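You operate a simulated robot arm through the tools that you are given. There is no shell and no other tool. Be economical: measure what you need, move in short steps, check, and stop when the job is done.

You run a simulated robot arm. Do the job below in one go: nothing can be reset, and whatever is moved stays where it is left.

TASK
Scrub the grimy tube from the press clean, then close the gauge on it.
Fine: press lever left up, fingers clear of the die; scrub it on the purple mat with the purple block; block back; leave the length showing. Set down upright: purple scrub block. What is to be rubbed or washed off counts as gone when no trace of it is left.

The check looks at the end state, three seconds after you hand in, the way a careful person would. Anything else that was tipped, shoved, dropped, spilled or broken makes it a failure.

THE ROBOT
A 7-joint arm with a two-finger parallel gripper, fixed in place. Base frame: the origin is at the foot of the arm, x ahead of it, y to its left, z up; the work surface is at about z = 800. Readings come in mm, degrees, newtons and seconds.
With the tool pointing down near the work surface it reaches from about 240 to 680 mm from the base axis. Its first joint turns from -66.0 to 66.0 degrees. Payload 2.4 kg.
The TCP is the grasp point between the finger pads, 30 mm short of the fingertips. In the tool frame z runs along the fingers and y along their closing line. Largest opening 94 mm; finger width 28, thickness 10; the body of the gripper, 50 by 96 mm, starts 55 mm behind the TCP.
Orientation is that of the tool frame in the base frame, as [roll, pitch, yaw] about the fixed x, y, z axes, in that order (R = Rz(yaw) Ry(pitch) Rx(roll)). With the fingers straight down and closing along the base's y, the tool's x points along the base's -x, its y along +y and its z along -z.

THE INTERFACE
- The arm moves only by the tool drive_tool. Its argument "plan" is a list of rows, each a list of 7 numbers: the shift along the base's x, y, z in mm, then the turn, a rotation vector about the base's x, y, z in degrees, then the opening, from 0 (shut) to 1 (fully open). In form: [[tx, ty, tz, rx, ry, rz, jaw], ...]. A call has 1 to 10 rows; each row shifts and turns the commanded pose from where the row before left it. Each row takes 0.2 s and may step no farther than 50 mm and 8.6 degrees from the row before; otherwise, or with a gripper value out of range, the whole call is refused. A pose out of reach is approached as far as the arm can. The call stops where the force on the tool passes 50 N (or 10 N more than at its start, if that is more) or the arm is blocked; 0.2 s more then pass. The fingers move at their own pace (about 153 mm/s each) and stop on an object; they squeeze with about 27 N. The grip force told is the motor's: it shows also when the fingers shut on nothing. Time passes only in rows, and 0.2 s behind the last, so rows that do not move let the fingers close. The reply holds the time, the measured pose of the TCP, the force on the tool along the base axes, the opening and the grip force, in the units named above and with some noise, with the torque about the TCP (base axes, N m) and any sound that the robot's microphone picked up, and new pictures: "views" is both (left out), scene, wrist or none.
- Cameras (640 x 400 px; columns grow to the right, rows downward): "scene" is fixed at [34.2, 465, 1434.1]; the picture's right is [-0.74, -0.67, 0.00], its down [-0.39, 0.43, -0.81] and it looks along [0.54, -0.60, -0.58] (base axes); focal length 356 px, centre (320, 200). "wrist" rides on the gripper at [76, 14, -102] in the tool frame; the picture's right is [-0.18, 0.98, 0.00], its down [-0.75, -0.14, -0.64] and it looks along [-0.63, -0.12, 0.77] (tool axes); focal length 243 px, centre (320, 200). There is no depth. A picture from a camera that has moved, and an enlarged one, comes with that camera's place and axes in the base frame and with its lens. The place of the scene camera against the robot may be out by one fixed shift of up to 18 mm in any direction.
- inspect(camera, box): a new picture of the part [left, top, right, bottom] of that camera's present view, enlarged. It takes no simulated time.
- hand_in(): hands the job in; it is judged then, once.

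Go step by step. Nothing tells you positions but the pictures and the camera data: compare them with the known pose of the tool, close in by small moves and look again before you grip or let go. The budget is 120 turns and 200 pictures, counting those below and the enlarged ones. Unless the task says otherwise, let go and move clear before handing in, and close with one line.

The tools are called after "Call:" by a JSON object that holds its "op" and its "data". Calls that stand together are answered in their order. drive_tool: Moves the arm, as the interface text tells. Its arguments: {"type":"object","properties":{"plan":{"type":"array"},"views":{"type":"string","enum":["both","scene","wrist","none"]}},"required":["plan"]} The other tools are called the same way: inspect (camera, box) takes an enlarged picture of a part of a camera's view; hand_in () hands the job in.

At the start:

```text
time: 0.0
tool_pos: [320.2, -5.3, 1137.4]
tool_rot: [-179.9, 0.0, -179.9]
ft_force: [0.4, 0.0, -0.5]
torque: [-0.02, -0.01, -0.01]
finger_gap: 93.8
gripper_force: 0.0
```

scene: 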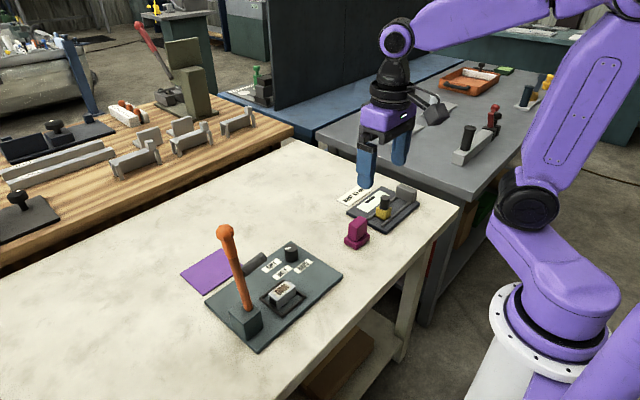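
wrist: 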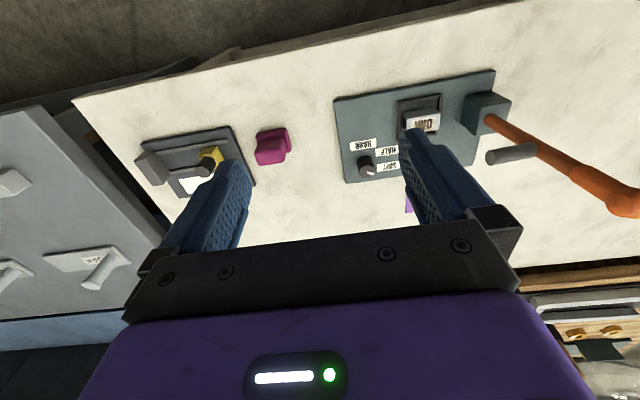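

I see a press panel with an orange lever, a purple mat, a magenta block and a gauge plate with a yellow part. I'll enlarge the views before moving.

Call:
{"op": "inspect", "data": {"camera": "scene", "box": [170, 210, 350, 350]}}

Call:
{"op": "inspect", "data": {"camera": "scene", "box": [320, 170, 440, 260]}}

Call:
{"op": "inspect", "data": {"camera": "wrist", "box": [120, 60, 560, 230]}}

```text
2.86 times, centred on (260, 280) of scene
camera zoom: at [34.2, 465.0, 1434.1], right [-0.74, -0.67, 0.0], down [-0.39, 0.43, -0.81], along [0.54, -0.6, -0.58], focal length 1019 px, centre (491, -29)
```

zoom: 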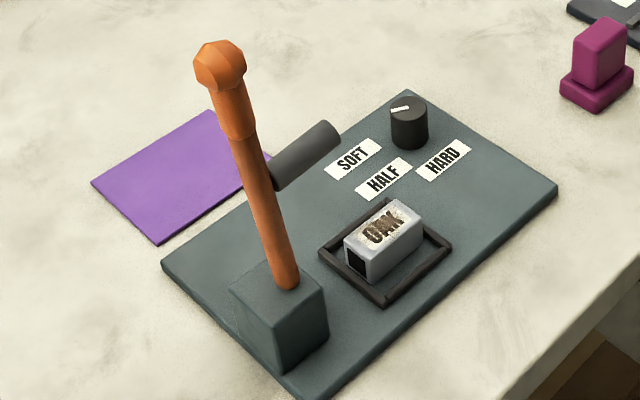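

```text
4.44 times, centred on (380, 215) of scene
camera zoom: at [34.2, 465.0, 1434.1], right [-0.74, -0.67, 0.0], down [-0.39, 0.43, -0.81], along [0.54, -0.6, -0.58], focal length 1585 px, centre (53, 133)
```

zoom: 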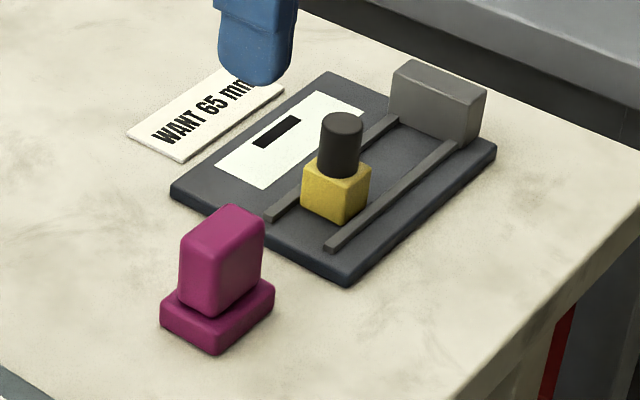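

```text
1.45 times, centred on (340, 145) of wrist
camera zoom: at [244.2, 8.6, 1238.5], right [0.18, 0.98, 0.0], down [0.75, -0.14, 0.64], along [0.63, -0.12, -0.77], focal length 353 px, centre (291, 280)
```

zoom: 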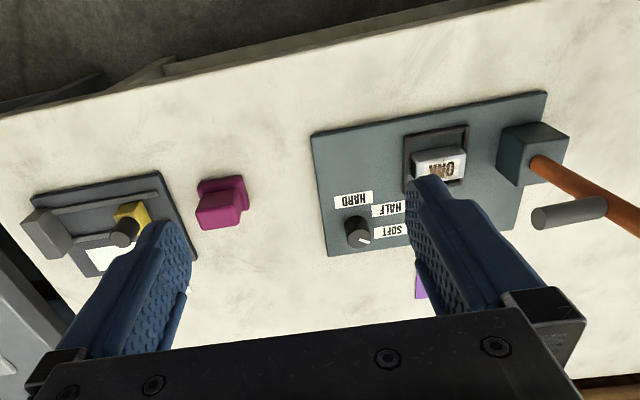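

The wrist camera puts the tube at about (436,150), the block at (438,-116), and the gauge slider at (439,-244) with the anvil at y≈-369. The lever stands at y≈255 with a ram stub reaching y≈185 at z≈974. I'll turn the tool so the camera faces away from the lever and take a closer look.

Call:
{"op": "drive_tool", "data": {"plan": [[11, 6, -10, 0, 0, 8.5, 1], [11, 6, -10, 0, 0, 8.5, 1], [11, 6, -10, 0, 0, 8.5, 1], [11, 6, -10, 0, 0, 8.5, 1], [11, 6, -10, 0, 0, 8.5, 1], [11, 6, -10, 0, 0, 8.5, 1], [11, 6, -10, 0, 0, 8.5, 1], [11, 6, -10, 0, 0, 8.5, 1], [11, 6, -10, 0, 0, 8.5, 1], [11, 6, -10, 0, 0, 8.5, 1]], "views": "none"}}

Call:
{"op": "drive_tool", "data": {"plan": [[3, 5, -10, 0, 0, 4.9, 1], [3, 5, -20, 0, 0, 0, 1], [0, 0, 0, 0, 0, 0, 1]], "views": "both"}}

```text
time: 2.2
tool_pos: [430.7, 54.6, 1035.5]
tool_rot: [180.0, 0.0, -94.8]
ft_force: [0.3, 0.7, 0.6]
torque: [-0.02, -0.01, 0.01]
finger_gap: 93.9
gripper_force: 0.0
```

```text
time: 3.0
tool_pos: [435.8, 63.5, 1007.1]
tool_rot: [-180.0, 0.0, -90.1]
ft_force: [0.6, 0.1, 0.5]
torque: [0.01, 0.01, -0.02]
finger_gap: 93.9
gripper_force: 0.1
camera wrist: at [421.9, -11.8, 1108.9], right [-0.98, 0.19, 0.0], down [0.14, 0.75, 0.64], along [0.12, 0.63, -0.77], focal length 243 px, centre (320, 200)
```

scene: 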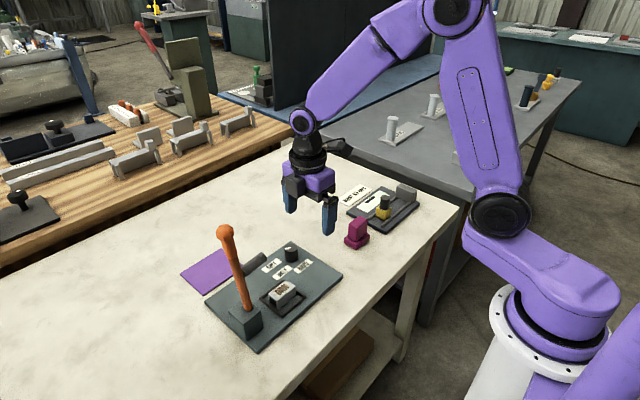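
wrist: 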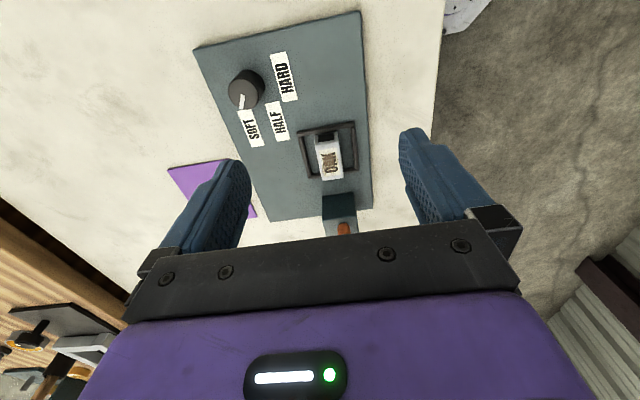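

Call:
{"op": "inspect", "data": {"camera": "wrist", "box": [270, 110, 390, 185]}}

Call:
{"op": "inspect", "data": {"camera": "scene", "box": [250, 270, 314, 310]}}

```text
5.33 times, centred on (330, 148) of wrist
camera zoom: at [421.9, -11.8, 1108.9], right [-0.98, 0.19, 0.0], down [0.14, 0.75, 0.64], along [0.12, 0.63, -0.77], focal length 1294 px, centre (267, 480)
```

zoom: 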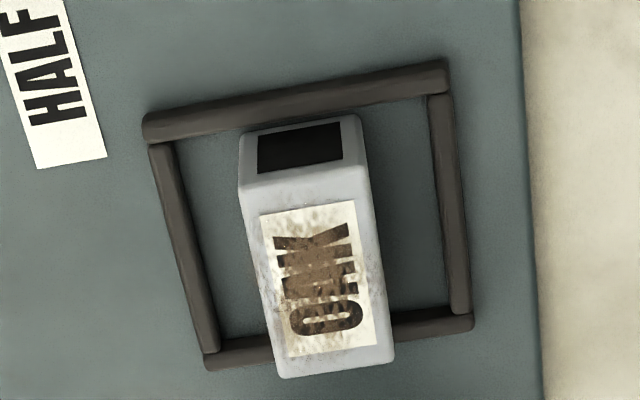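

```text
10.00 times, centred on (282, 290) of scene
camera zoom: at [34.2, 465.0, 1434.1], right [-0.74, -0.67, 0.0], down [-0.39, 0.43, -0.81], along [0.54, -0.6, -0.58], focal length 3565 px, centre (700, -700)
```

zoom: 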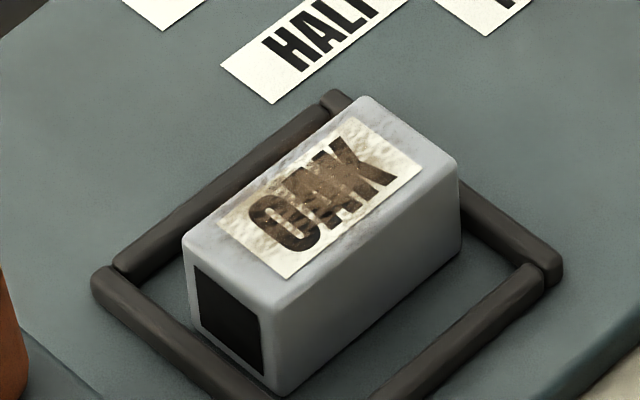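

The tube is about 30 mm wide, lies along y near x≈439, y≈128–185, and has brown grime on its OAK label. I'll lean the gripper 15° away from the ram stub and come in above the -y part of the tube.

Call:
{"op": "drive_tool", "data": {"plan": [[0, 0, 0, 7.5, 0, 0, 0.7], [0, 0, 0, 7.5, 0, 0, 0.7], [2, 20, -30, 0, 0, 0, 0.7], [1, 20, -35, 0, 0, 0, 0.7], [0, 20, -30, 0, 0, 0, 0.7], [0, 10, -12, 0, 0, 0, 0.7], [0, 0, 0, 0, 0, 0, 0.7]]}}

```text
time: 4.6
tool_pos: [439.6, 134.5, 899.5]
tool_rot: [-180.0, 14.9, -90.2]
ft_force: [-0.9, -0.3, 0.6]
torque: [0.04, 0.0, 0.0]
finger_gap: 65.6
gripper_force: 0.1
camera wrist: at [425.6, 34.7, 977.7], right [-0.98, 0.18, 0.05], down [0.14, 0.56, 0.82], along [0.12, 0.81, -0.58], focal length 243 px, centre (320, 200)
```

scene: 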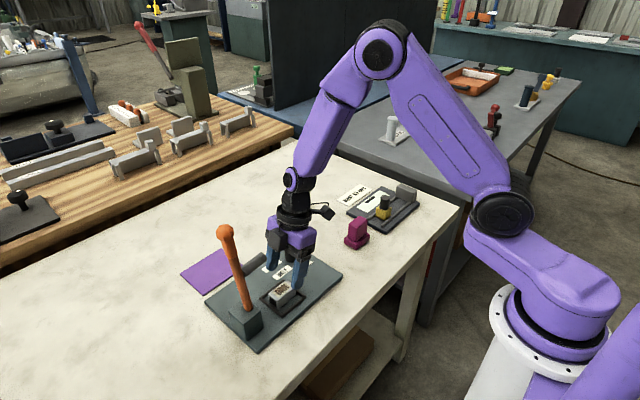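
wrist: 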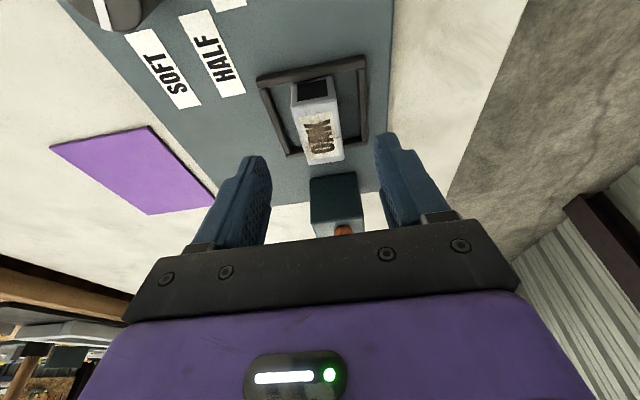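

The tube is centred at about x≈440, y 125–180. I'll go straight down and grip.

Call:
{"op": "drive_tool", "data": {"plan": [[0, 2, -20, 0, 0, 0, 0.7], [0, 2, -15, 0, 0, 0, 0.7], [0, 0, -11, 0, 0, 0, 0.7], [0, 0, 0, 0, 0, 0, 0.7]]}}

```text
time: 5.6
tool_pos: [440.9, 139.1, 853.8]
tool_rot: [-180.0, 15.0, -90.2]
ft_force: [-0.6, 0.1, 0.4]
torque: [-0.02, 0.0, -0.02]
finger_gap: 65.9
gripper_force: 0.0
camera wrist: at [425.3, 38.4, 931.9], right [-0.98, 0.18, 0.05], down [0.14, 0.56, 0.82], along [0.12, 0.81, -0.58], focal length 243 px, centre (320, 200)
```

scene: 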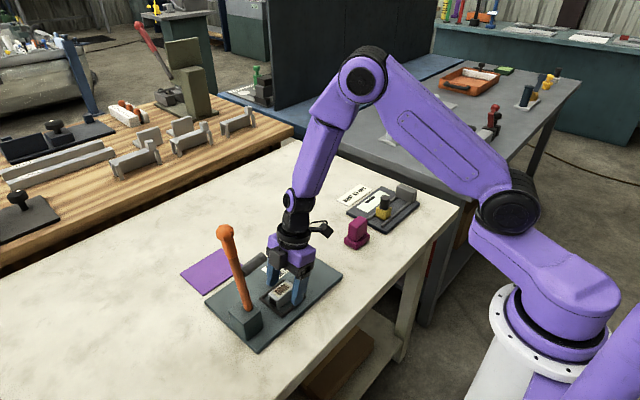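
wrist: 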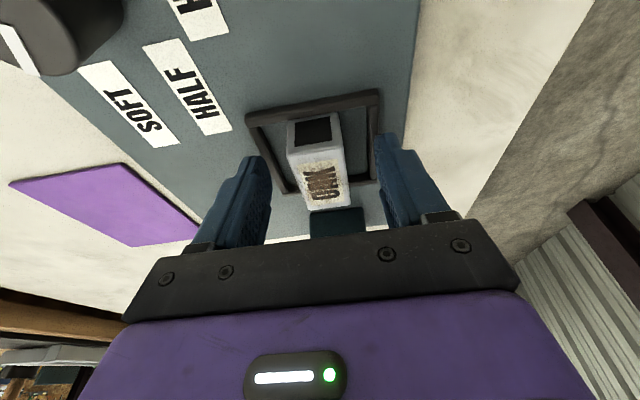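

Call:
{"op": "inspect", "data": {"camera": "scene", "box": [240, 235, 336, 295]}}

Call:
{"op": "inspect", "data": {"camera": "wrist", "box": [220, 80, 430, 220]}}

```text
6.67 times, centred on (288, 265) of scene
camera zoom: at [34.2, 465.0, 1434.1], right [-0.74, -0.67, 0.0], down [-0.39, 0.43, -0.81], along [0.54, -0.6, -0.58], focal length 2377 px, centre (533, -233)
```

zoom: 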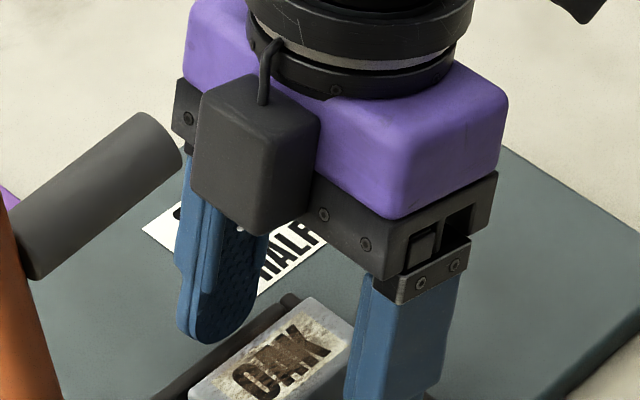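

```text
2.86 times, centred on (325, 150) of wrist
camera zoom: at [425.3, 38.4, 931.9], right [-0.98, 0.18, 0.05], down [0.14, 0.56, 0.82], along [0.12, 0.81, -0.58], focal length 693 px, centre (306, 343)
```

zoom: 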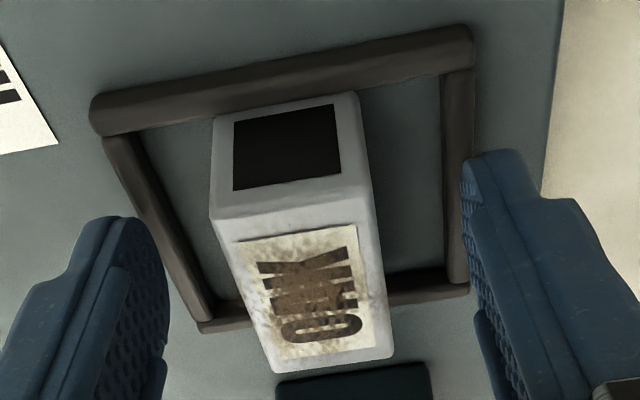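

The fingers straddle the tube and sit clear of the ram and frame. Closing now, then a small lift.

Call:
{"op": "drive_tool", "data": {"plan": [[0, 0, 0, 0, 0, 0, 0.2], [0, 0, 0, 0, 0, 0, 0.2], [0, 0, 0, 0, 0, 0, 0.2]], "views": "wrist"}}

```text
time: 6.4
tool_pos: [440.2, 139.4, 853.8]
tool_rot: [-180.0, 15.0, -90.2]
ft_force: [0.0, 0.0, -0.7]
torque: [-0.01, 0.0, -0.01]
finger_gap: 29.2
gripper_force: 26.5
camera wrist: at [425.3, 38.3, 932.0], right [-0.98, 0.18, 0.05], down [0.14, 0.56, 0.82], along [0.12, 0.81, -0.58], focal length 243 px, centre (320, 200)
```

wrist: 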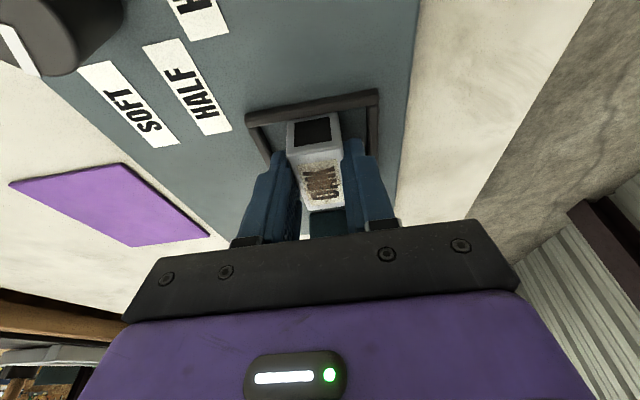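

It's gripped, with a gap of 29 mm. I'll lift out away from the ram, keep the same tilt, and carry it towards the mat (x 582–682, y 142–262).

Call:
{"op": "drive_tool", "data": {"plan": [[0, 0, 10, 0, 0, 0, 0.2], [0, -2, 10, 0, 0, 0, 0.2], [0, -20, 15, 0, 0, 0, 0.2], [0, -30, 20, 0, 0, 0, 0.2], [40, -10, 15, 0, 0, 0, 0.2], [45, 0, 0, 0, 0, 0, 0.2], [45, 10, 0, 0, 0, 0, 0.2], [35, 40, 0, 0, 0, 0, 0.2], [0, 40, 0, 0, 0, 0, 0.2], [0, 0, 0, 0, 0, 0, 0.2]]}}

```text
refused: row 8 steps farther than a row can; nothing moved
```

Call:
{"op": "drive_tool", "data": {"plan": [[0, 0, 10, 0, 0, 0, 0.2], [0, -2, 10, 0, 0, 0, 0.2], [0, -20, 15, 0, 0, 0, 0.2], [0, -30, 20, 0, 0, 0, 0.2], [40, -10, 15, 0, 0, 0, 0.2], [45, 0, 0, 0, 0, 0, 0.2], [45, 15, 0, 0, 0, 0, 0.2], [35, 33, 0, 0, 0, 0, 0.2], [0, 40, 0, 0, 0, 0, 0.2], [0, 0, 0, 0, 0, 0, 0.2]]}}

```text
time: 8.6
tool_pos: [605.6, 163.9, 924.6]
tool_rot: [179.9, 15.0, -90.2]
ft_force: [0.0, 0.6, -0.6]
torque: [-0.02, 0.0, -0.03]
finger_gap: 29.1
gripper_force: 27.2
camera wrist: at [591.1, 64.1, 1002.3], right [-0.98, 0.18, 0.05], down [0.14, 0.56, 0.81], along [0.12, 0.81, -0.58], focal length 243 px, centre (320, 200)
```

scene: 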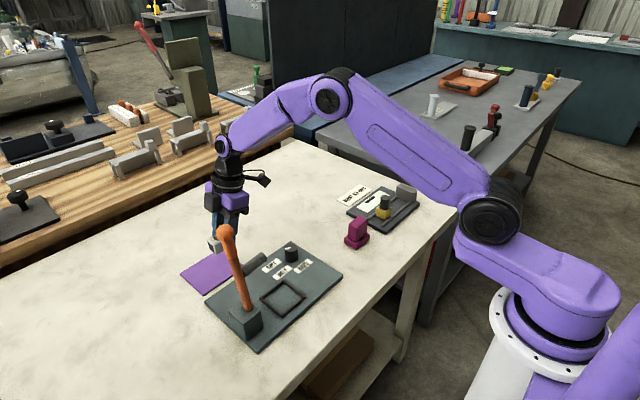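
wrist: 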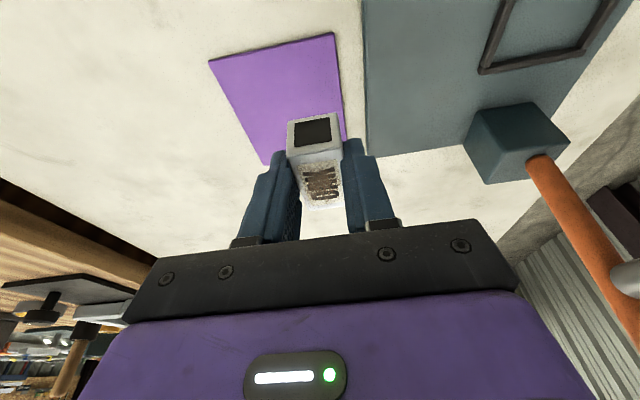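

The mat's near edge is confirmed. I'll move over the middle of it and lower to contact.

Call:
{"op": "drive_tool", "data": {"plan": [[7, 26, -20, 0, 0, 0, 0.2], [0, 0, -30, 0, 0, 0, 0.2], [0, 0, -16, 0, 0, 0, 0.2], [0, 0, 0, 0, 0, 0, 0.2]], "views": "wrist"}}

Call:
{"op": "inspect", "data": {"camera": "scene", "box": [170, 220, 266, 300]}}

```text
time: 9.6
tool_pos: [612.6, 190.3, 857.3]
tool_rot: [180.0, 15.0, -90.1]
ft_force: [-0.2, 0.0, -0.2]
torque: [-0.01, -0.03, 0.01]
finger_gap: 28.8
gripper_force: 26.7
camera wrist: at [598.0, 90.2, 936.1], right [-0.98, 0.18, 0.05], down [0.14, 0.56, 0.82], along [0.12, 0.81, -0.58], focal length 243 px, centre (320, 200)
```

wrist: 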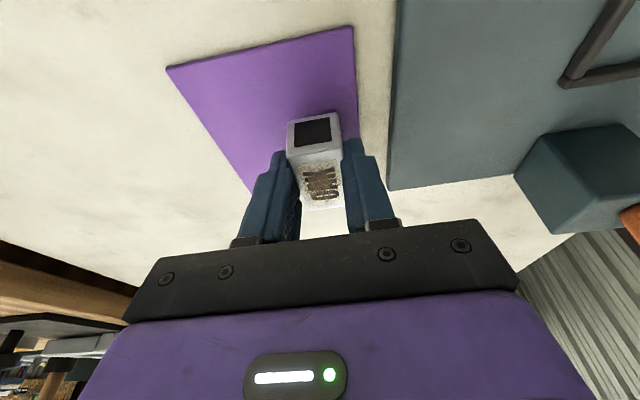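

```text
5.00 times, centred on (218, 260) of scene
camera zoom: at [34.2, 465.0, 1434.1], right [-0.74, -0.67, 0.0], down [-0.39, 0.43, -0.81], along [0.54, -0.6, -0.58], focal length 1783 px, centre (830, -100)
```

zoom: 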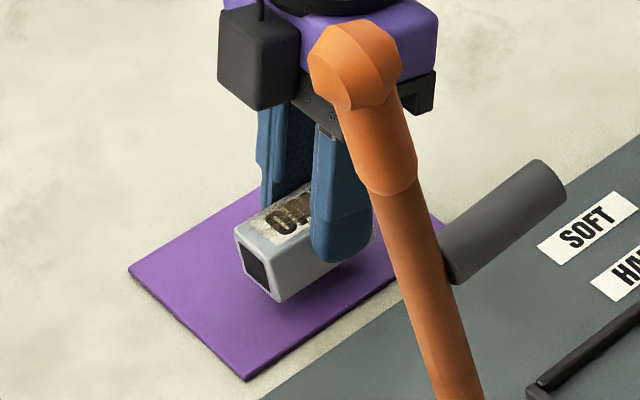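

It's hanging level just above the mat. I'll lower it in small steps.

Call:
{"op": "drive_tool", "data": {"plan": [[0, 0, -3, 0, 0, 0, 0.2], [0, 0, -2, 0, 0, 0, 0.2], [0, 0, -2, 0, 0, 0, 0.2], [0, 0, -2, 0, 0, 0, 0.2], [0, 0, 0, 0, 0, 0, 0.2]], "views": "none"}}

Call:
{"op": "inspect", "data": {"camera": "scene", "box": [190, 240, 254, 290]}}

```text
time: 10.8
tool_pos: [610.8, 190.0, 849.3]
tool_rot: [-180.0, 14.9, -90.1]
ft_force: [-0.3, 0.0, -0.3]
torque: [-0.02, -0.02, -0.01]
finger_gap: 29.2
gripper_force: 27.0
```

```text
8.00 times, centred on (222, 265) of scene
camera zoom: at [34.2, 465.0, 1434.1], right [-0.74, -0.67, 0.0], down [-0.39, 0.43, -0.81], along [0.54, -0.6, -0.58], focal length 2852 px, centre (1104, -320)
```

zoom: 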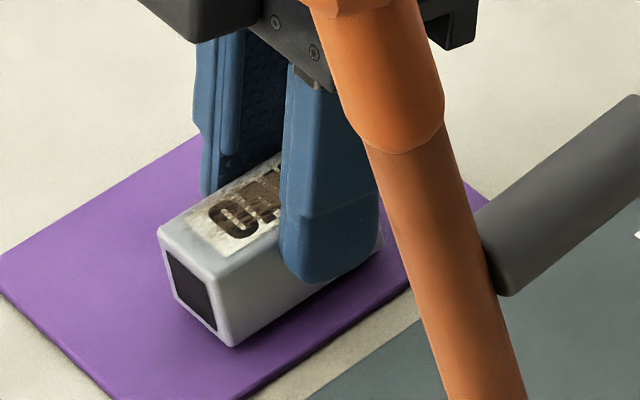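

Call:
{"op": "drive_tool", "data": {"plan": [[0, 0, -1, 0, 0, 0, 0.2], [0, 0, -1, 0, 0, 0, 0.2], [0, 0, -1, 0, 0, 0, 0.2], [0, 0, 0, 0, 0, 0, 0.2]], "views": "none"}}

```text
time: 11.8
tool_pos: [612.5, 189.9, 846.7]
tool_rot: [179.9, 15.0, -90.1]
ft_force: [0.0, -0.7, 0.1]
torque: [-0.02, 0.02, 0.0]
finger_gap: 28.9
gripper_force: 26.9
```

Call:
{"op": "drive_tool", "data": {"plan": [[0, 0, -1, 0, 0, 0, 0.2], [0, 0, -1, 0, 0, 0, 0.2], [0, 0, 0, 0, 0, 0, 0.2]], "views": "none"}}

Call:
{"op": "inspect", "data": {"camera": "scene", "box": [190, 240, 254, 290]}}

```text
time: 12.6
tool_pos: [611.5, 190.5, 845.5]
tool_rot: [-179.9, 15.1, -90.1]
ft_force: [-6.6, -3.2, 17.9]
torque: [-0.14, 0.24, 0.03]
finger_gap: 28.8
gripper_force: 27.4
```

```text
8.00 times, centred on (222, 265) of scene
camera zoom: at [33.7, 464.9, 1434.2], right [-0.74, -0.67, 0.0], down [-0.39, 0.43, -0.81], along [0.54, -0.6, -0.58], focal length 2852 px, centre (1104, -320)
```

zoom: 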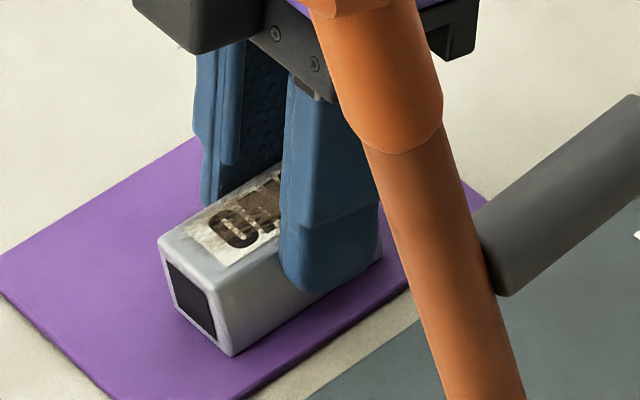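

It's on the mat, with 18 N at contact. I'll relax slightly, open and back off for a look.

Call:
{"op": "drive_tool", "data": {"plan": [[0, 0, 0.7, 0, 0, 0, 0.2], [0, 0, 0, 0, 0, 0, 0.65], [0, 0, 0, 0, 0, 0, 0.65], [0, 0, 30, 0, 0, 0, 0.65], [0, -10, 35, 0, 0, 0, 0.65], [0, -20, 30, 0, 0, 0, 0.65], [0, 0, 0, 0, 0, 0, 0.65]]}}

Call:
{"op": "inspect", "data": {"camera": "wrist", "box": [210, 60, 430, 200]}}

Call:
{"op": "inspect", "data": {"camera": "scene", "box": [180, 240, 260, 290]}}

```text
time: 14.2
tool_pos: [613.6, 160.8, 939.6]
tool_rot: [180.0, 15.1, -90.1]
ft_force: [0.7, 0.4, 0.1]
torque: [-0.01, -0.03, 0.0]
finger_gap: 61.0
gripper_force: 0.1
camera wrist: at [597.6, 60.5, 1018.5], right [-0.98, 0.18, 0.05], down [0.14, 0.56, 0.81], along [0.12, 0.81, -0.58], focal length 243 px, centre (320, 200)
```

scene: 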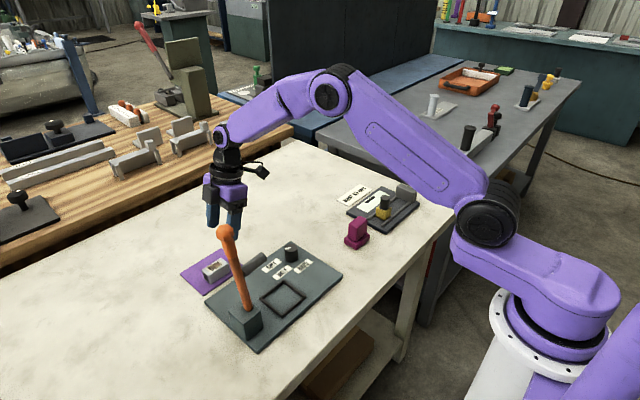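
wrist: 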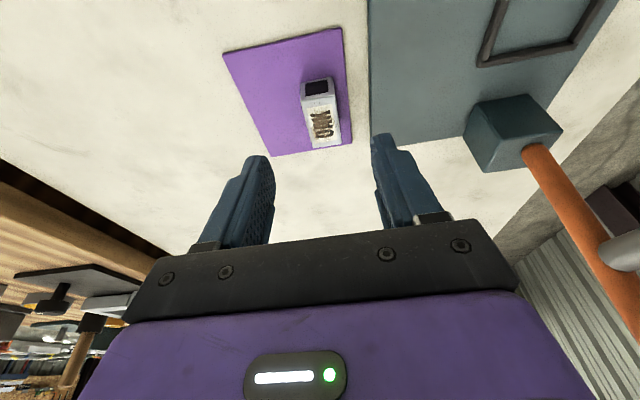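

```text
2.86 times, centred on (320, 130) of wrist
camera zoom: at [597.6, 60.5, 1018.5], right [-0.98, 0.18, 0.05], down [0.14, 0.56, 0.81], along [0.12, 0.81, -0.58], focal length 693 px, centre (320, 400)
```

zoom: 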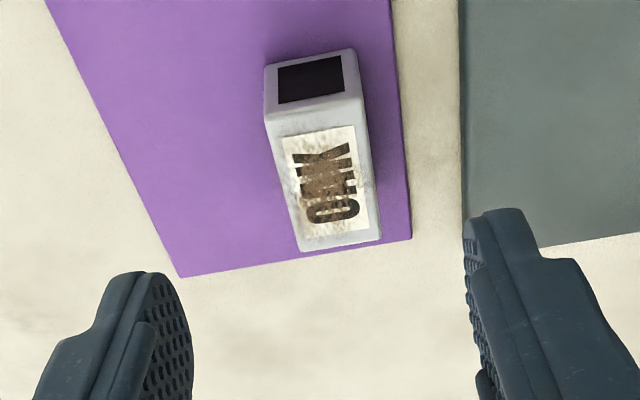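

```text
8.00 times, centred on (220, 265) of scene
camera zoom: at [34.2, 465.0, 1434.1], right [-0.74, -0.67, 0.0], down [-0.39, 0.43, -0.81], along [0.54, -0.6, -0.58], focal length 2852 px, centre (1120, -320)
```

zoom: 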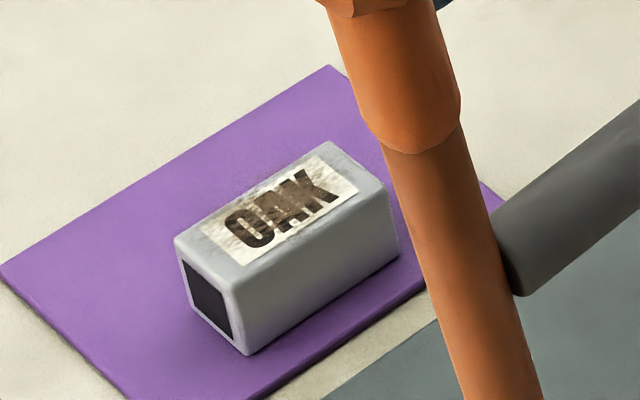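

The tube sits centred at about (611,204) with its top near 833. Next I'll fly over to view the block.

Call:
{"op": "drive_tool", "data": {"plan": [[-18, -38, 20, -5, 0, 0, 0.9], [-20, -40, 20, -5, 0, 0, 0.9], [-20, -40, 15, -5, 0, 0, 0.9], [-20, -42, 5, 0, 0, 0, 0.9], [-20, -42, 0, 0, 0, 0, 0.9], [-20, -42, 0, 0, 0, 0, 0.9], [-20, -42, 0, 0, 0, 0, 0.9], [-20, -40, 0, 0, 0, 0, 0.9], [-17, -30, 0, 0, 0, 0, 0.9], [0, 0, 0, 0, 0, 0, 0.9]]}}

Call:
{"op": "inspect", "data": {"camera": "wrist", "box": [200, 40, 440, 200]}}

Call:
{"op": "inspect", "data": {"camera": "scene", "box": [180, 240, 260, 290]}}

```text
time: 16.4
tool_pos: [436.3, -197.6, 999.4]
tool_rot: [179.9, 0.0, -90.2]
ft_force: [0.6, 0.1, -0.4]
torque: [-0.01, -0.02, 0.01]
finger_gap: 84.5
gripper_force: 0.0
camera wrist: at [421.9, -273.7, 1101.4], right [-0.98, 0.19, 0.0], down [0.14, 0.75, 0.64], along [0.12, 0.63, -0.77], focal length 243 px, centre (320, 200)
```

scene: 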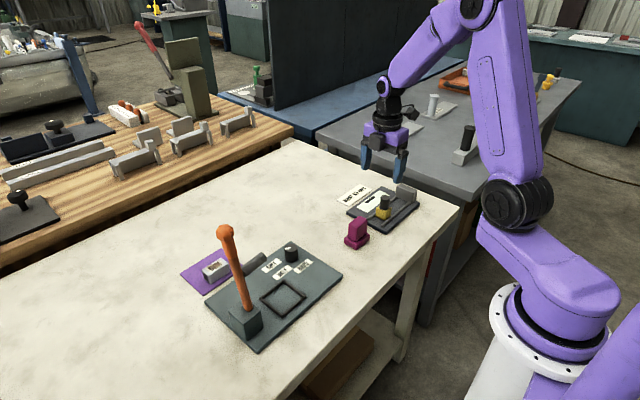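
wrist: 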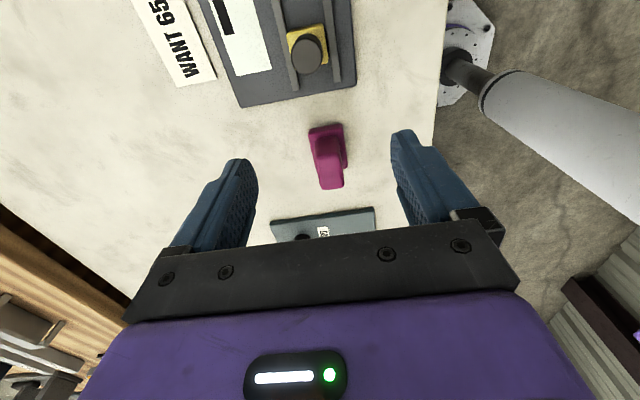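

```text
2.50 times, centred on (320, 120) of wrist
camera zoom: at [421.9, -273.7, 1101.4], right [-0.98, 0.19, 0.0], down [0.14, 0.75, 0.64], along [0.12, 0.63, -0.77], focal length 606 px, centre (320, 400)
```

zoom: 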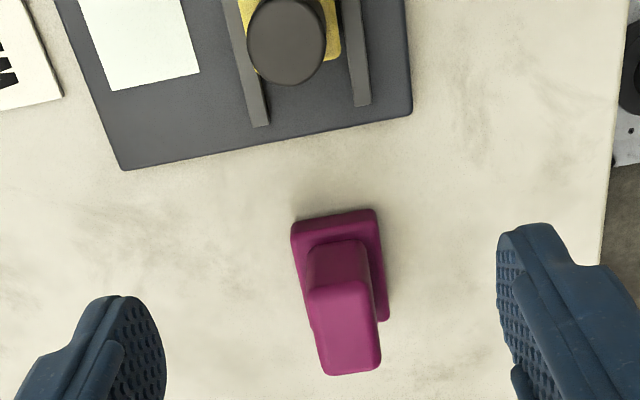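

```text
8.00 times, centred on (220, 265) of scene
camera zoom: at [34.2, 465.0, 1434.1], right [-0.74, -0.67, 0.0], down [-0.39, 0.43, -0.81], along [0.54, -0.6, -0.58], focal length 2852 px, centre (1120, -320)
```

zoom: 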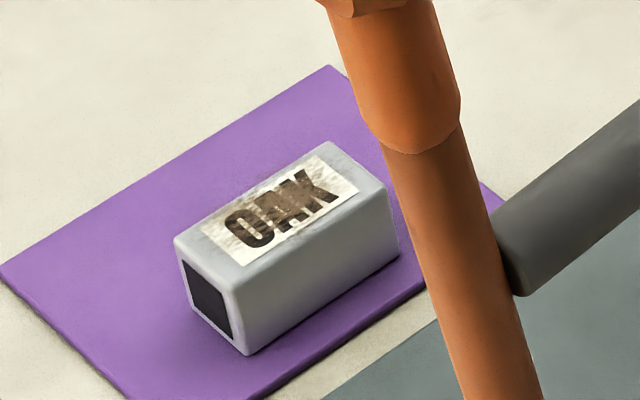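

The block's base spans about x 417–459, y -150 to -88, with a handle about 28 mm wide along x. I'll go over it, check, then descend.

Call:
{"op": "drive_tool", "data": {"plan": [[1, 40, -10, 0, 0, 0, 0.9], [2, 39, -25, 0, 0, 0, 0.9], [0, 0, -40, 0, 0, 0, 0.8], [0, 0, 0, 0, 0, 0, 0.8]]}}

Call:
{"op": "inspect", "data": {"camera": "scene", "box": [320, 170, 416, 260]}}

```text
time: 17.4
tool_pos: [440.1, -118.0, 924.5]
tool_rot: [-179.9, 0.0, -90.2]
ft_force: [-0.2, 0.1, 0.8]
torque: [0.02, 0.02, -0.03]
finger_gap: 75.5
gripper_force: 0.1
camera wrist: at [424.3, -193.9, 1026.3], right [-0.98, 0.19, 0.0], down [0.14, 0.75, 0.64], along [0.12, 0.63, -0.77], focal length 243 px, centre (320, 200)
```

scene: 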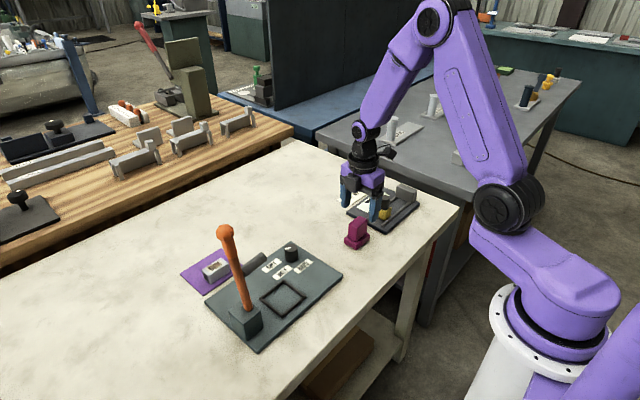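
wrist: 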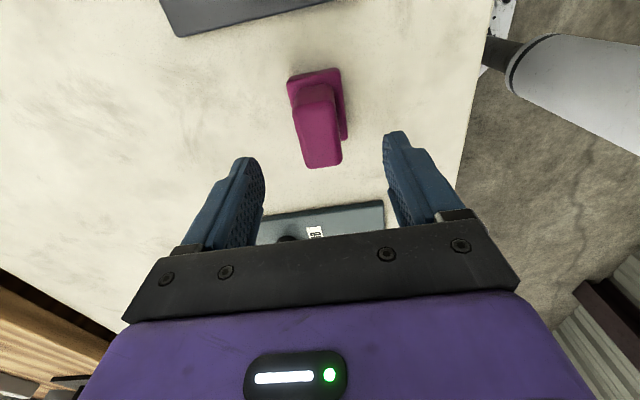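

```text
4.44 times, centred on (368, 215) of scene
camera zoom: at [34.2, 465.1, 1434.1], right [-0.74, -0.67, 0.0], down [-0.39, 0.43, -0.81], along [0.54, -0.6, -0.58], focal length 1585 px, centre (107, 133)
```

zoom: 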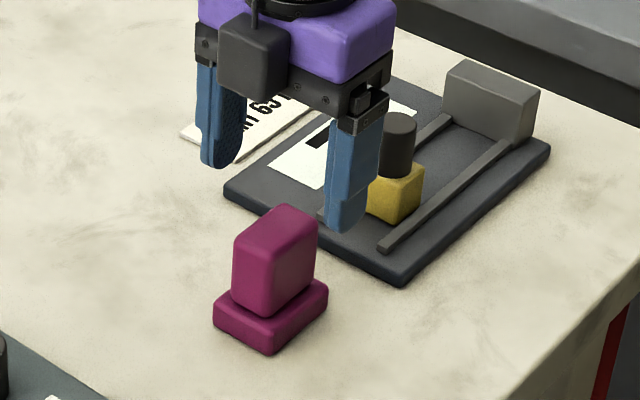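

The handle top is around z≈870. I'll descend to TCP z 860 and close.

Call:
{"op": "drive_tool", "data": {"plan": [[-1.5, -1, -30, 0, 0, 0, 0.75], [0, 0, -22, 0, 0, 0, 0.7], [0, 0, -12, 0, 0, 0, 0.7], [0, 0, 0, 0, 0, 0, 0.7]], "views": "wrist"}}

Call:
{"op": "inspect", "data": {"camera": "scene", "box": [320, 190, 416, 260]}}

```text
time: 18.4
tool_pos: [437.5, -118.7, 860.4]
tool_rot: [179.9, 0.0, -90.1]
ft_force: [0.1, 1.1, -0.3]
torque: [0.01, 0.04, 0.02]
finger_gap: 65.9
gripper_force: 0.0
camera wrist: at [422.7, -194.8, 962.2], right [-0.98, 0.19, 0.0], down [0.14, 0.75, 0.64], along [0.12, 0.63, -0.77], focal length 243 px, centre (320, 200)
```

wrist: 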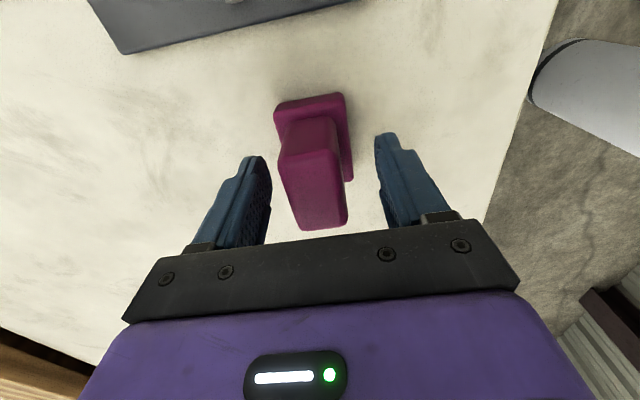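

```text
5.71 times, centred on (368, 225) of scene
camera zoom: at [34.2, 465.0, 1434.1], right [-0.74, -0.67, 0.0], down [-0.39, 0.43, -0.81], along [0.54, -0.6, -0.58], focal length 2037 px, centre (46, 57)
```

zoom: 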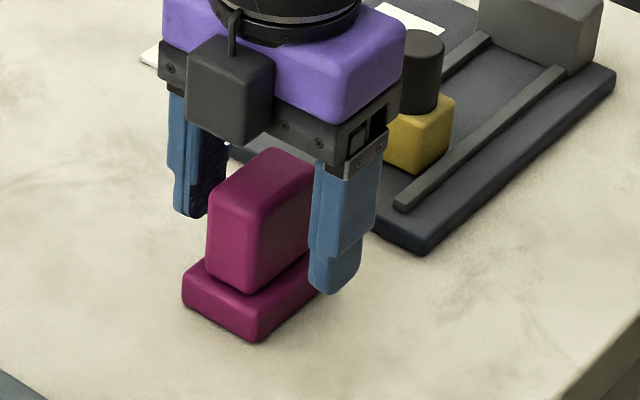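

The fingers straddle the handle above its base. Closing and lifting.

Call:
{"op": "drive_tool", "data": {"plan": [[0, 0, 0, 0, 0, 0, 0.15], [0, 0, 0, 0, 0, 0, 0.15], [0, 0, 0, 0, 0, 0, 0.15], [0, 0, 5, 0, 0, 0, 0.15], [0, 0, 25, 0, 0, 0, 0.15], [0, 0, 45, 0, 0, 0, 0.15], [0, 0, 40, 0, 0, 0, 0.15], [0, 0, 0, 0, 0, 0, 0.15]]}}

```text
time: 20.2
tool_pos: [437.2, -117.7, 976.0]
tool_rot: [180.0, 0.1, -90.0]
ft_force: [-0.3, 0.4, -0.8]
torque: [0.01, 0.03, -0.01]
finger_gap: 33.9
gripper_force: 26.8
camera wrist: at [422.6, -194.0, 1076.8], right [-0.98, 0.19, 0.0], down [0.14, 0.75, 0.64], along [0.12, 0.63, -0.77], focal length 243 px, centre (320, 200)
```

scene: 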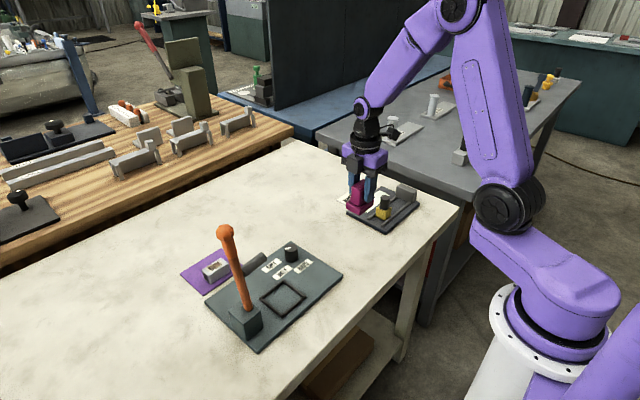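
wrist: 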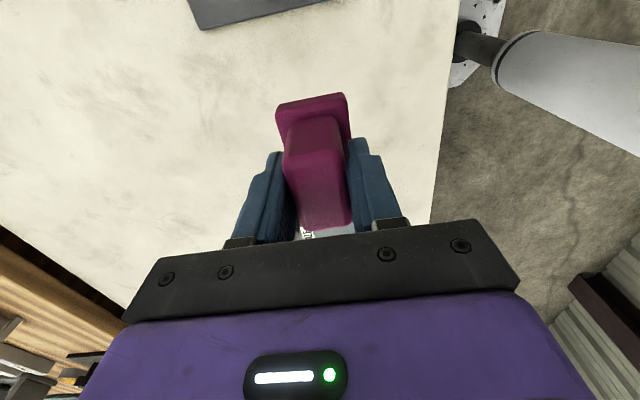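

The block is held. Flying it over to the tube.

Call:
{"op": "drive_tool", "data": {"plan": [[22, 40, 0, 0, 0, 0, 0.15], [22, 40, 0, 0, 0, 0, 0.15], [22, 40, 0, 0, 0, 0, 0.15], [22, 40, 0, 0, 0, 0, 0.15], [22, 40, 0, 0, 0, 0, 0.15], [22, 40, 0, 0, 0, 0, 0.15], [22, 40, 0, 0, 0, 0, 0.15], [20, 42, -10, 0, 0, 0, 0.15], [0, 0, -30, 0, 0, 0, 0.15], [0, 0, 0, 0, 0, 0, 0.15]]}}

Call:
{"op": "inspect", "data": {"camera": "scene", "box": [170, 210, 266, 290]}}

```text
time: 22.4
tool_pos: [612.2, 204.6, 934.6]
tool_rot: [-179.9, 0.0, -90.1]
ft_force: [0.5, 0.7, -0.9]
torque: [0.0, -0.03, 0.01]
finger_gap: 34.0
gripper_force: 26.9
camera wrist: at [596.7, 128.8, 1037.1], right [-0.98, 0.19, 0.0], down [0.14, 0.75, 0.64], along [0.12, 0.63, -0.77], focal length 243 px, centre (320, 200)
```

scene: 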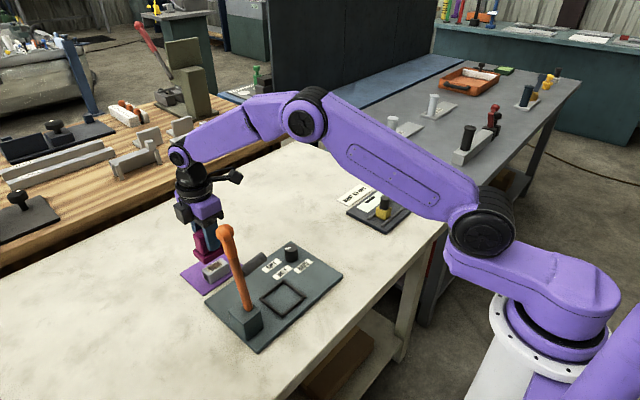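
wrist: 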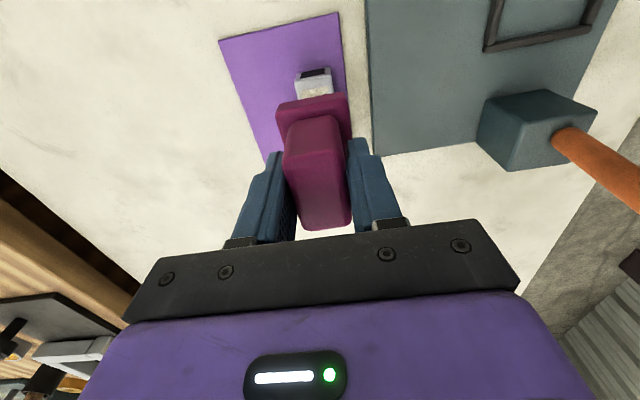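

```text
5.00 times, centred on (218, 250) of scene
camera zoom: at [34.2, 465.1, 1434.1], right [-0.74, -0.67, 0.0], down [-0.39, 0.43, -0.81], along [0.54, -0.6, -0.58], focal length 1783 px, centre (830, -50)
```

zoom: 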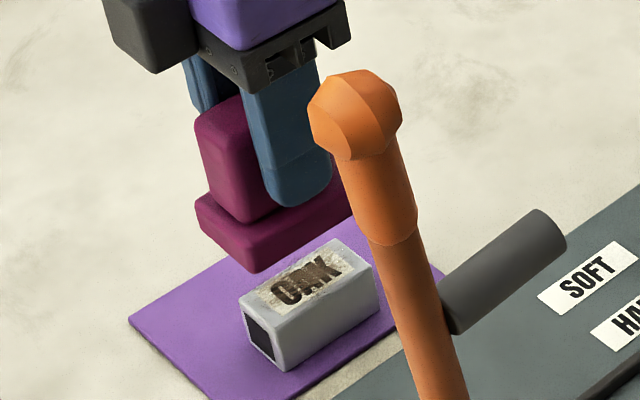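

The block is above the tube. I'll lower it towards light contact.

Call:
{"op": "drive_tool", "data": {"plan": [[0, 0, -25, 0, 0, 0, 0.15], [0, 0, -11, 0, 0, 0, 0.15], [0, 0, -3, 0, 0, 0, 0.15], [0, 0, 0, 0, 0, 0, 0.15]], "views": "none"}}

Call:
{"op": "drive_tool", "data": {"plan": [[0, 0, -1, 0, 0, 0, 0.15], [0, 0, -1, 0, 0, 0, 0.15], [0, 0, 0, 0, 0, 0, 0.15]], "views": "none"}}

Call:
{"op": "inspect", "data": {"camera": "scene", "box": [180, 230, 260, 290]}}

```text
time: 23.4
tool_pos: [612.9, 204.4, 895.8]
tool_rot: [-180.0, -0.1, -90.1]
ft_force: [-0.4, 0.3, -0.7]
torque: [0.02, -0.01, 0.0]
finger_gap: 33.7
gripper_force: 27.0
```

```text
time: 24.2
tool_pos: [612.3, 203.8, 893.4]
tool_rot: [-180.0, 0.0, -90.1]
ft_force: [0.2, 0.8, 0.2]
torque: [0.0, 0.01, 0.0]
finger_gap: 34.1
gripper_force: 27.2
```

```text
6.67 times, centred on (220, 260) of scene
camera zoom: at [34.2, 465.0, 1434.1], right [-0.74, -0.67, 0.0], down [-0.39, 0.43, -0.81], along [0.54, -0.6, -0.58], focal length 2377 px, centre (987, -200)
```

zoom: 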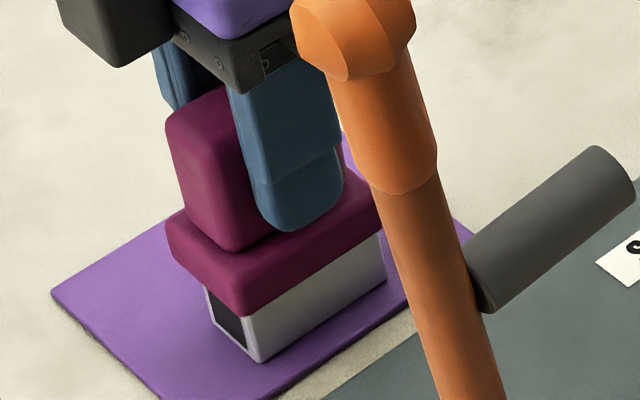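

Call:
{"op": "drive_tool", "data": {"plan": [[0, 0, -0.7, 0, 0, 0, 0.15], [0, 0, -0.7, 0, 0, 0, 0.15], [0, 0, 0, 0, 0, 0, 0.15]], "views": "none"}}

```text
time: 25.0
tool_pos: [613.2, 203.8, 892.4]
tool_rot: [-179.8, 0.1, -90.1]
ft_force: [-2.3, -1.7, 9.2]
torque: [-0.1, 0.21, 0.02]
finger_gap: 33.8
gripper_force: 27.0
```

Contact at about 9 N. I'll try short strokes along the tube and check that it stays put.

Call:
{"op": "drive_tool", "data": {"plan": [[0, 10, 0, 0, 0, 0, 0.15], [0, -10, 0, 0, 0, 0, 0.15], [0, -10, 0, 0, 0, 0, 0.15], [0, 10, 0, 0, 0, 0, 0.15], [0, 10, 0, 0, 0, 0, 0.15], [0, -10, 0, 0, 0, 0, 0.15], [0, -10, 0, 0, 0, 0, 0.15], [0, 10, 0, 0, 0, 0, 0.15], [0, 0, 0, 0, 0, 0, 0.15]], "views": "none"}}

Call:
{"op": "inspect", "data": {"camera": "scene", "box": [180, 230, 260, 290]}}

```text
time: 27.0
tool_pos: [613.2, 201.6, 893.6]
tool_rot: [179.9, -0.1, -90.2]
ft_force: [-5.3, -7.5, 16.9]
torque: [-0.08, 0.27, 0.1]
finger_gap: 33.8
gripper_force: 26.7
```

```text
6.67 times, centred on (220, 260) of scene
camera zoom: at [33.7, 464.7, 1434.2], right [-0.74, -0.67, 0.0], down [-0.39, 0.43, -0.81], along [0.54, -0.6, -0.58], focal length 2377 px, centre (987, -200)
```

zoom: 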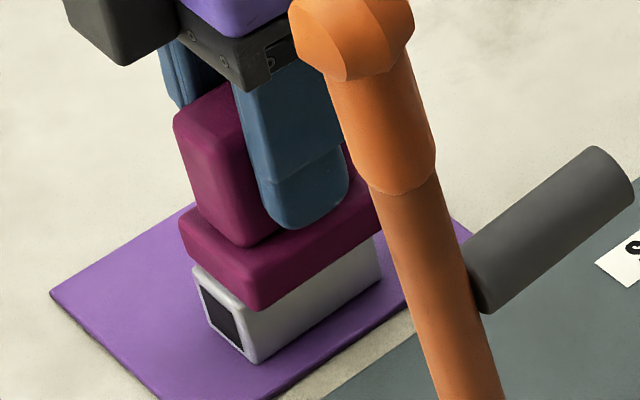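

The tube stays put on the mat. I'll lift to see the progress.

Call:
{"op": "drive_tool", "data": {"plan": [[0, 0, 20, 0, 0, 0, 0.15], [0, 0, 30, 0, 0, 0, 0.15], [0, 0, 0, 0, 0, 0, 0.15]], "views": "none"}}

Call:
{"op": "inspect", "data": {"camera": "scene", "box": [180, 240, 260, 290]}}

```text
time: 27.8
tool_pos: [612.1, 206.0, 942.6]
tool_rot: [180.0, -0.1, -90.1]
ft_force: [0.4, -1.1, -0.2]
torque: [0.02, -0.02, 0.01]
finger_gap: 33.8
gripper_force: 26.9
```

```text
8.00 times, centred on (220, 265) of scene
camera zoom: at [34.2, 465.0, 1434.1], right [-0.74, -0.67, 0.0], down [-0.39, 0.43, -0.81], along [0.54, -0.6, -0.58], focal length 2852 px, centre (1120, -320)
```

zoom: 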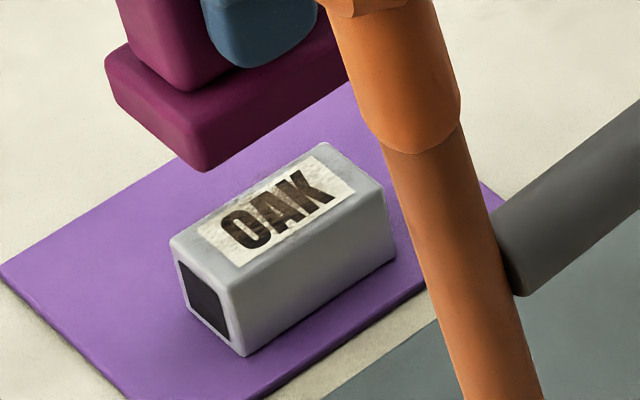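

It's working and the grime is fading. Back down for many more strokes.

Call:
{"op": "drive_tool", "data": {"plan": [[0, 0, -30, 0, 0, 0, 0.15], [0, 0, -20, 0, 0, 0, 0.15], [0, 10, 0, 0, 0, 0, 0.15], [0, -20, 0, 0, 0, 0, 0.15], [0, 20, 0, 0, 0, 0, 0.15], [0, -20, 0, 0, 0, 0, 0.15], [0, 20, 0, 0, 0, 0, 0.15], [0, -20, 0, 0, 0, 0, 0.15], [0, 10, 0, 0, 0, 0, 0.15]], "views": "none"}}

Call:
{"op": "drive_tool", "data": {"plan": [[0, 10, 0, 0, 0, 0, 0.15], [0, -20, 0, 0, 0, 0, 0.15], [0, 20, 0, 0, 0, 0, 0.15], [0, -20, 0, 0, 0, 0, 0.15], [0, 20, 0, 0, 0, 0, 0.15], [0, -20, 0, 0, 0, 0, 0.15], [0, 10, 0, 0, 0, 0, 0.15], [0, 0, 20, 0, 0, 0, 0.15], [0, 0, 30, 0, 0, 0, 0.15], [0, 0, 0, 0, 0, 0, 0.15]], "views": "none"}}

Call:
{"op": "inspect", "data": {"camera": "scene", "box": [180, 240, 260, 290]}}

```text
time: 29.8
tool_pos: [612.8, 203.0, 893.1]
tool_rot: [180.0, -0.2, -90.2]
ft_force: [0.6, -6.1, 5.7]
torque: [-0.14, 0.0, -0.06]
finger_gap: 34.0
gripper_force: 26.9
```

```text
time: 32.0
tool_pos: [613.9, 205.2, 941.9]
tool_rot: [179.9, 0.0, -90.1]
ft_force: [-0.2, 0.9, -1.2]
torque: [0.01, -0.02, 0.01]
finger_gap: 33.8
gripper_force: 26.9
```

```text
8.00 times, centred on (220, 265) of scene
camera zoom: at [34.2, 465.0, 1434.1], right [-0.74, -0.67, 0.0], down [-0.39, 0.43, -0.81], along [0.54, -0.6, -0.58], focal length 2852 px, centre (1120, -320)
```

zoom: 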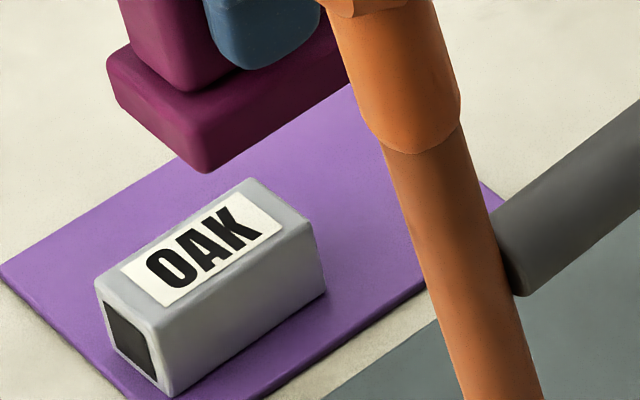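

The label looks clean and the tube has slid a little but is still on the mat. I'll check closely for any trace.

Call:
{"op": "inspect", "data": {"camera": "scene", "box": [188, 260, 224, 292]}}

Call:
{"op": "drive_tool", "data": {"plan": [[-10, -45, 15, 0, 0, 0, 0.15], [-10, -45, 15, 0, 0, 0, 0.15], [0, 0, 0, 0, 0, 0, 0.15]], "views": "both"}}

```text
12.50 times, centred on (206, 276) of scene
camera zoom: at [34.2, 465.0, 1434.1], right [-0.74, -0.67, 0.0], down [-0.39, 0.43, -0.81], along [0.54, -0.6, -0.58], focal length 4457 px, centre (1745, -750)
```

zoom: 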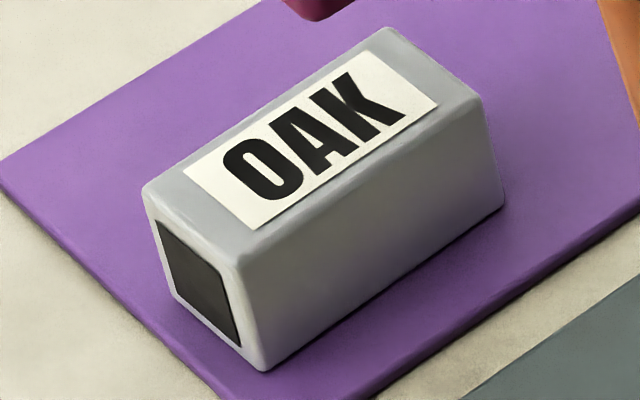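

```text
time: 32.8
tool_pos: [592.9, 113.5, 973.7]
tool_rot: [180.0, -0.1, -90.1]
ft_force: [-0.4, -0.3, -0.8]
torque: [0.0, 0.03, 0.01]
finger_gap: 33.8
gripper_force: 26.5
camera wrist: at [577.1, 37.4, 1074.7], right [-0.98, 0.19, 0.0], down [0.14, 0.75, 0.64], along [0.12, 0.63, -0.77], focal length 243 px, centre (320, 200)
```

scene: 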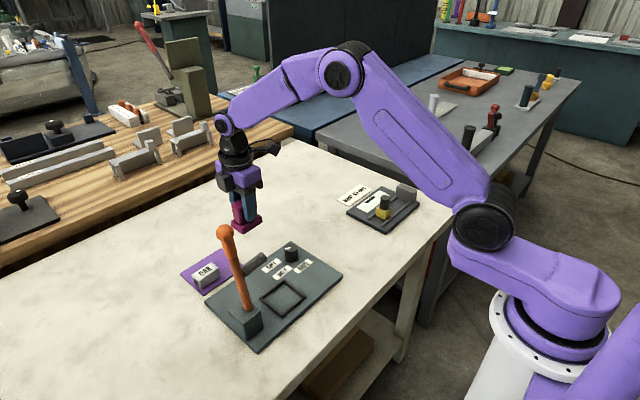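
wrist: 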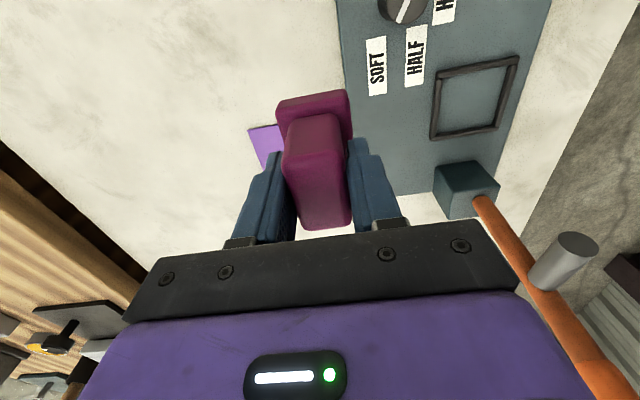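

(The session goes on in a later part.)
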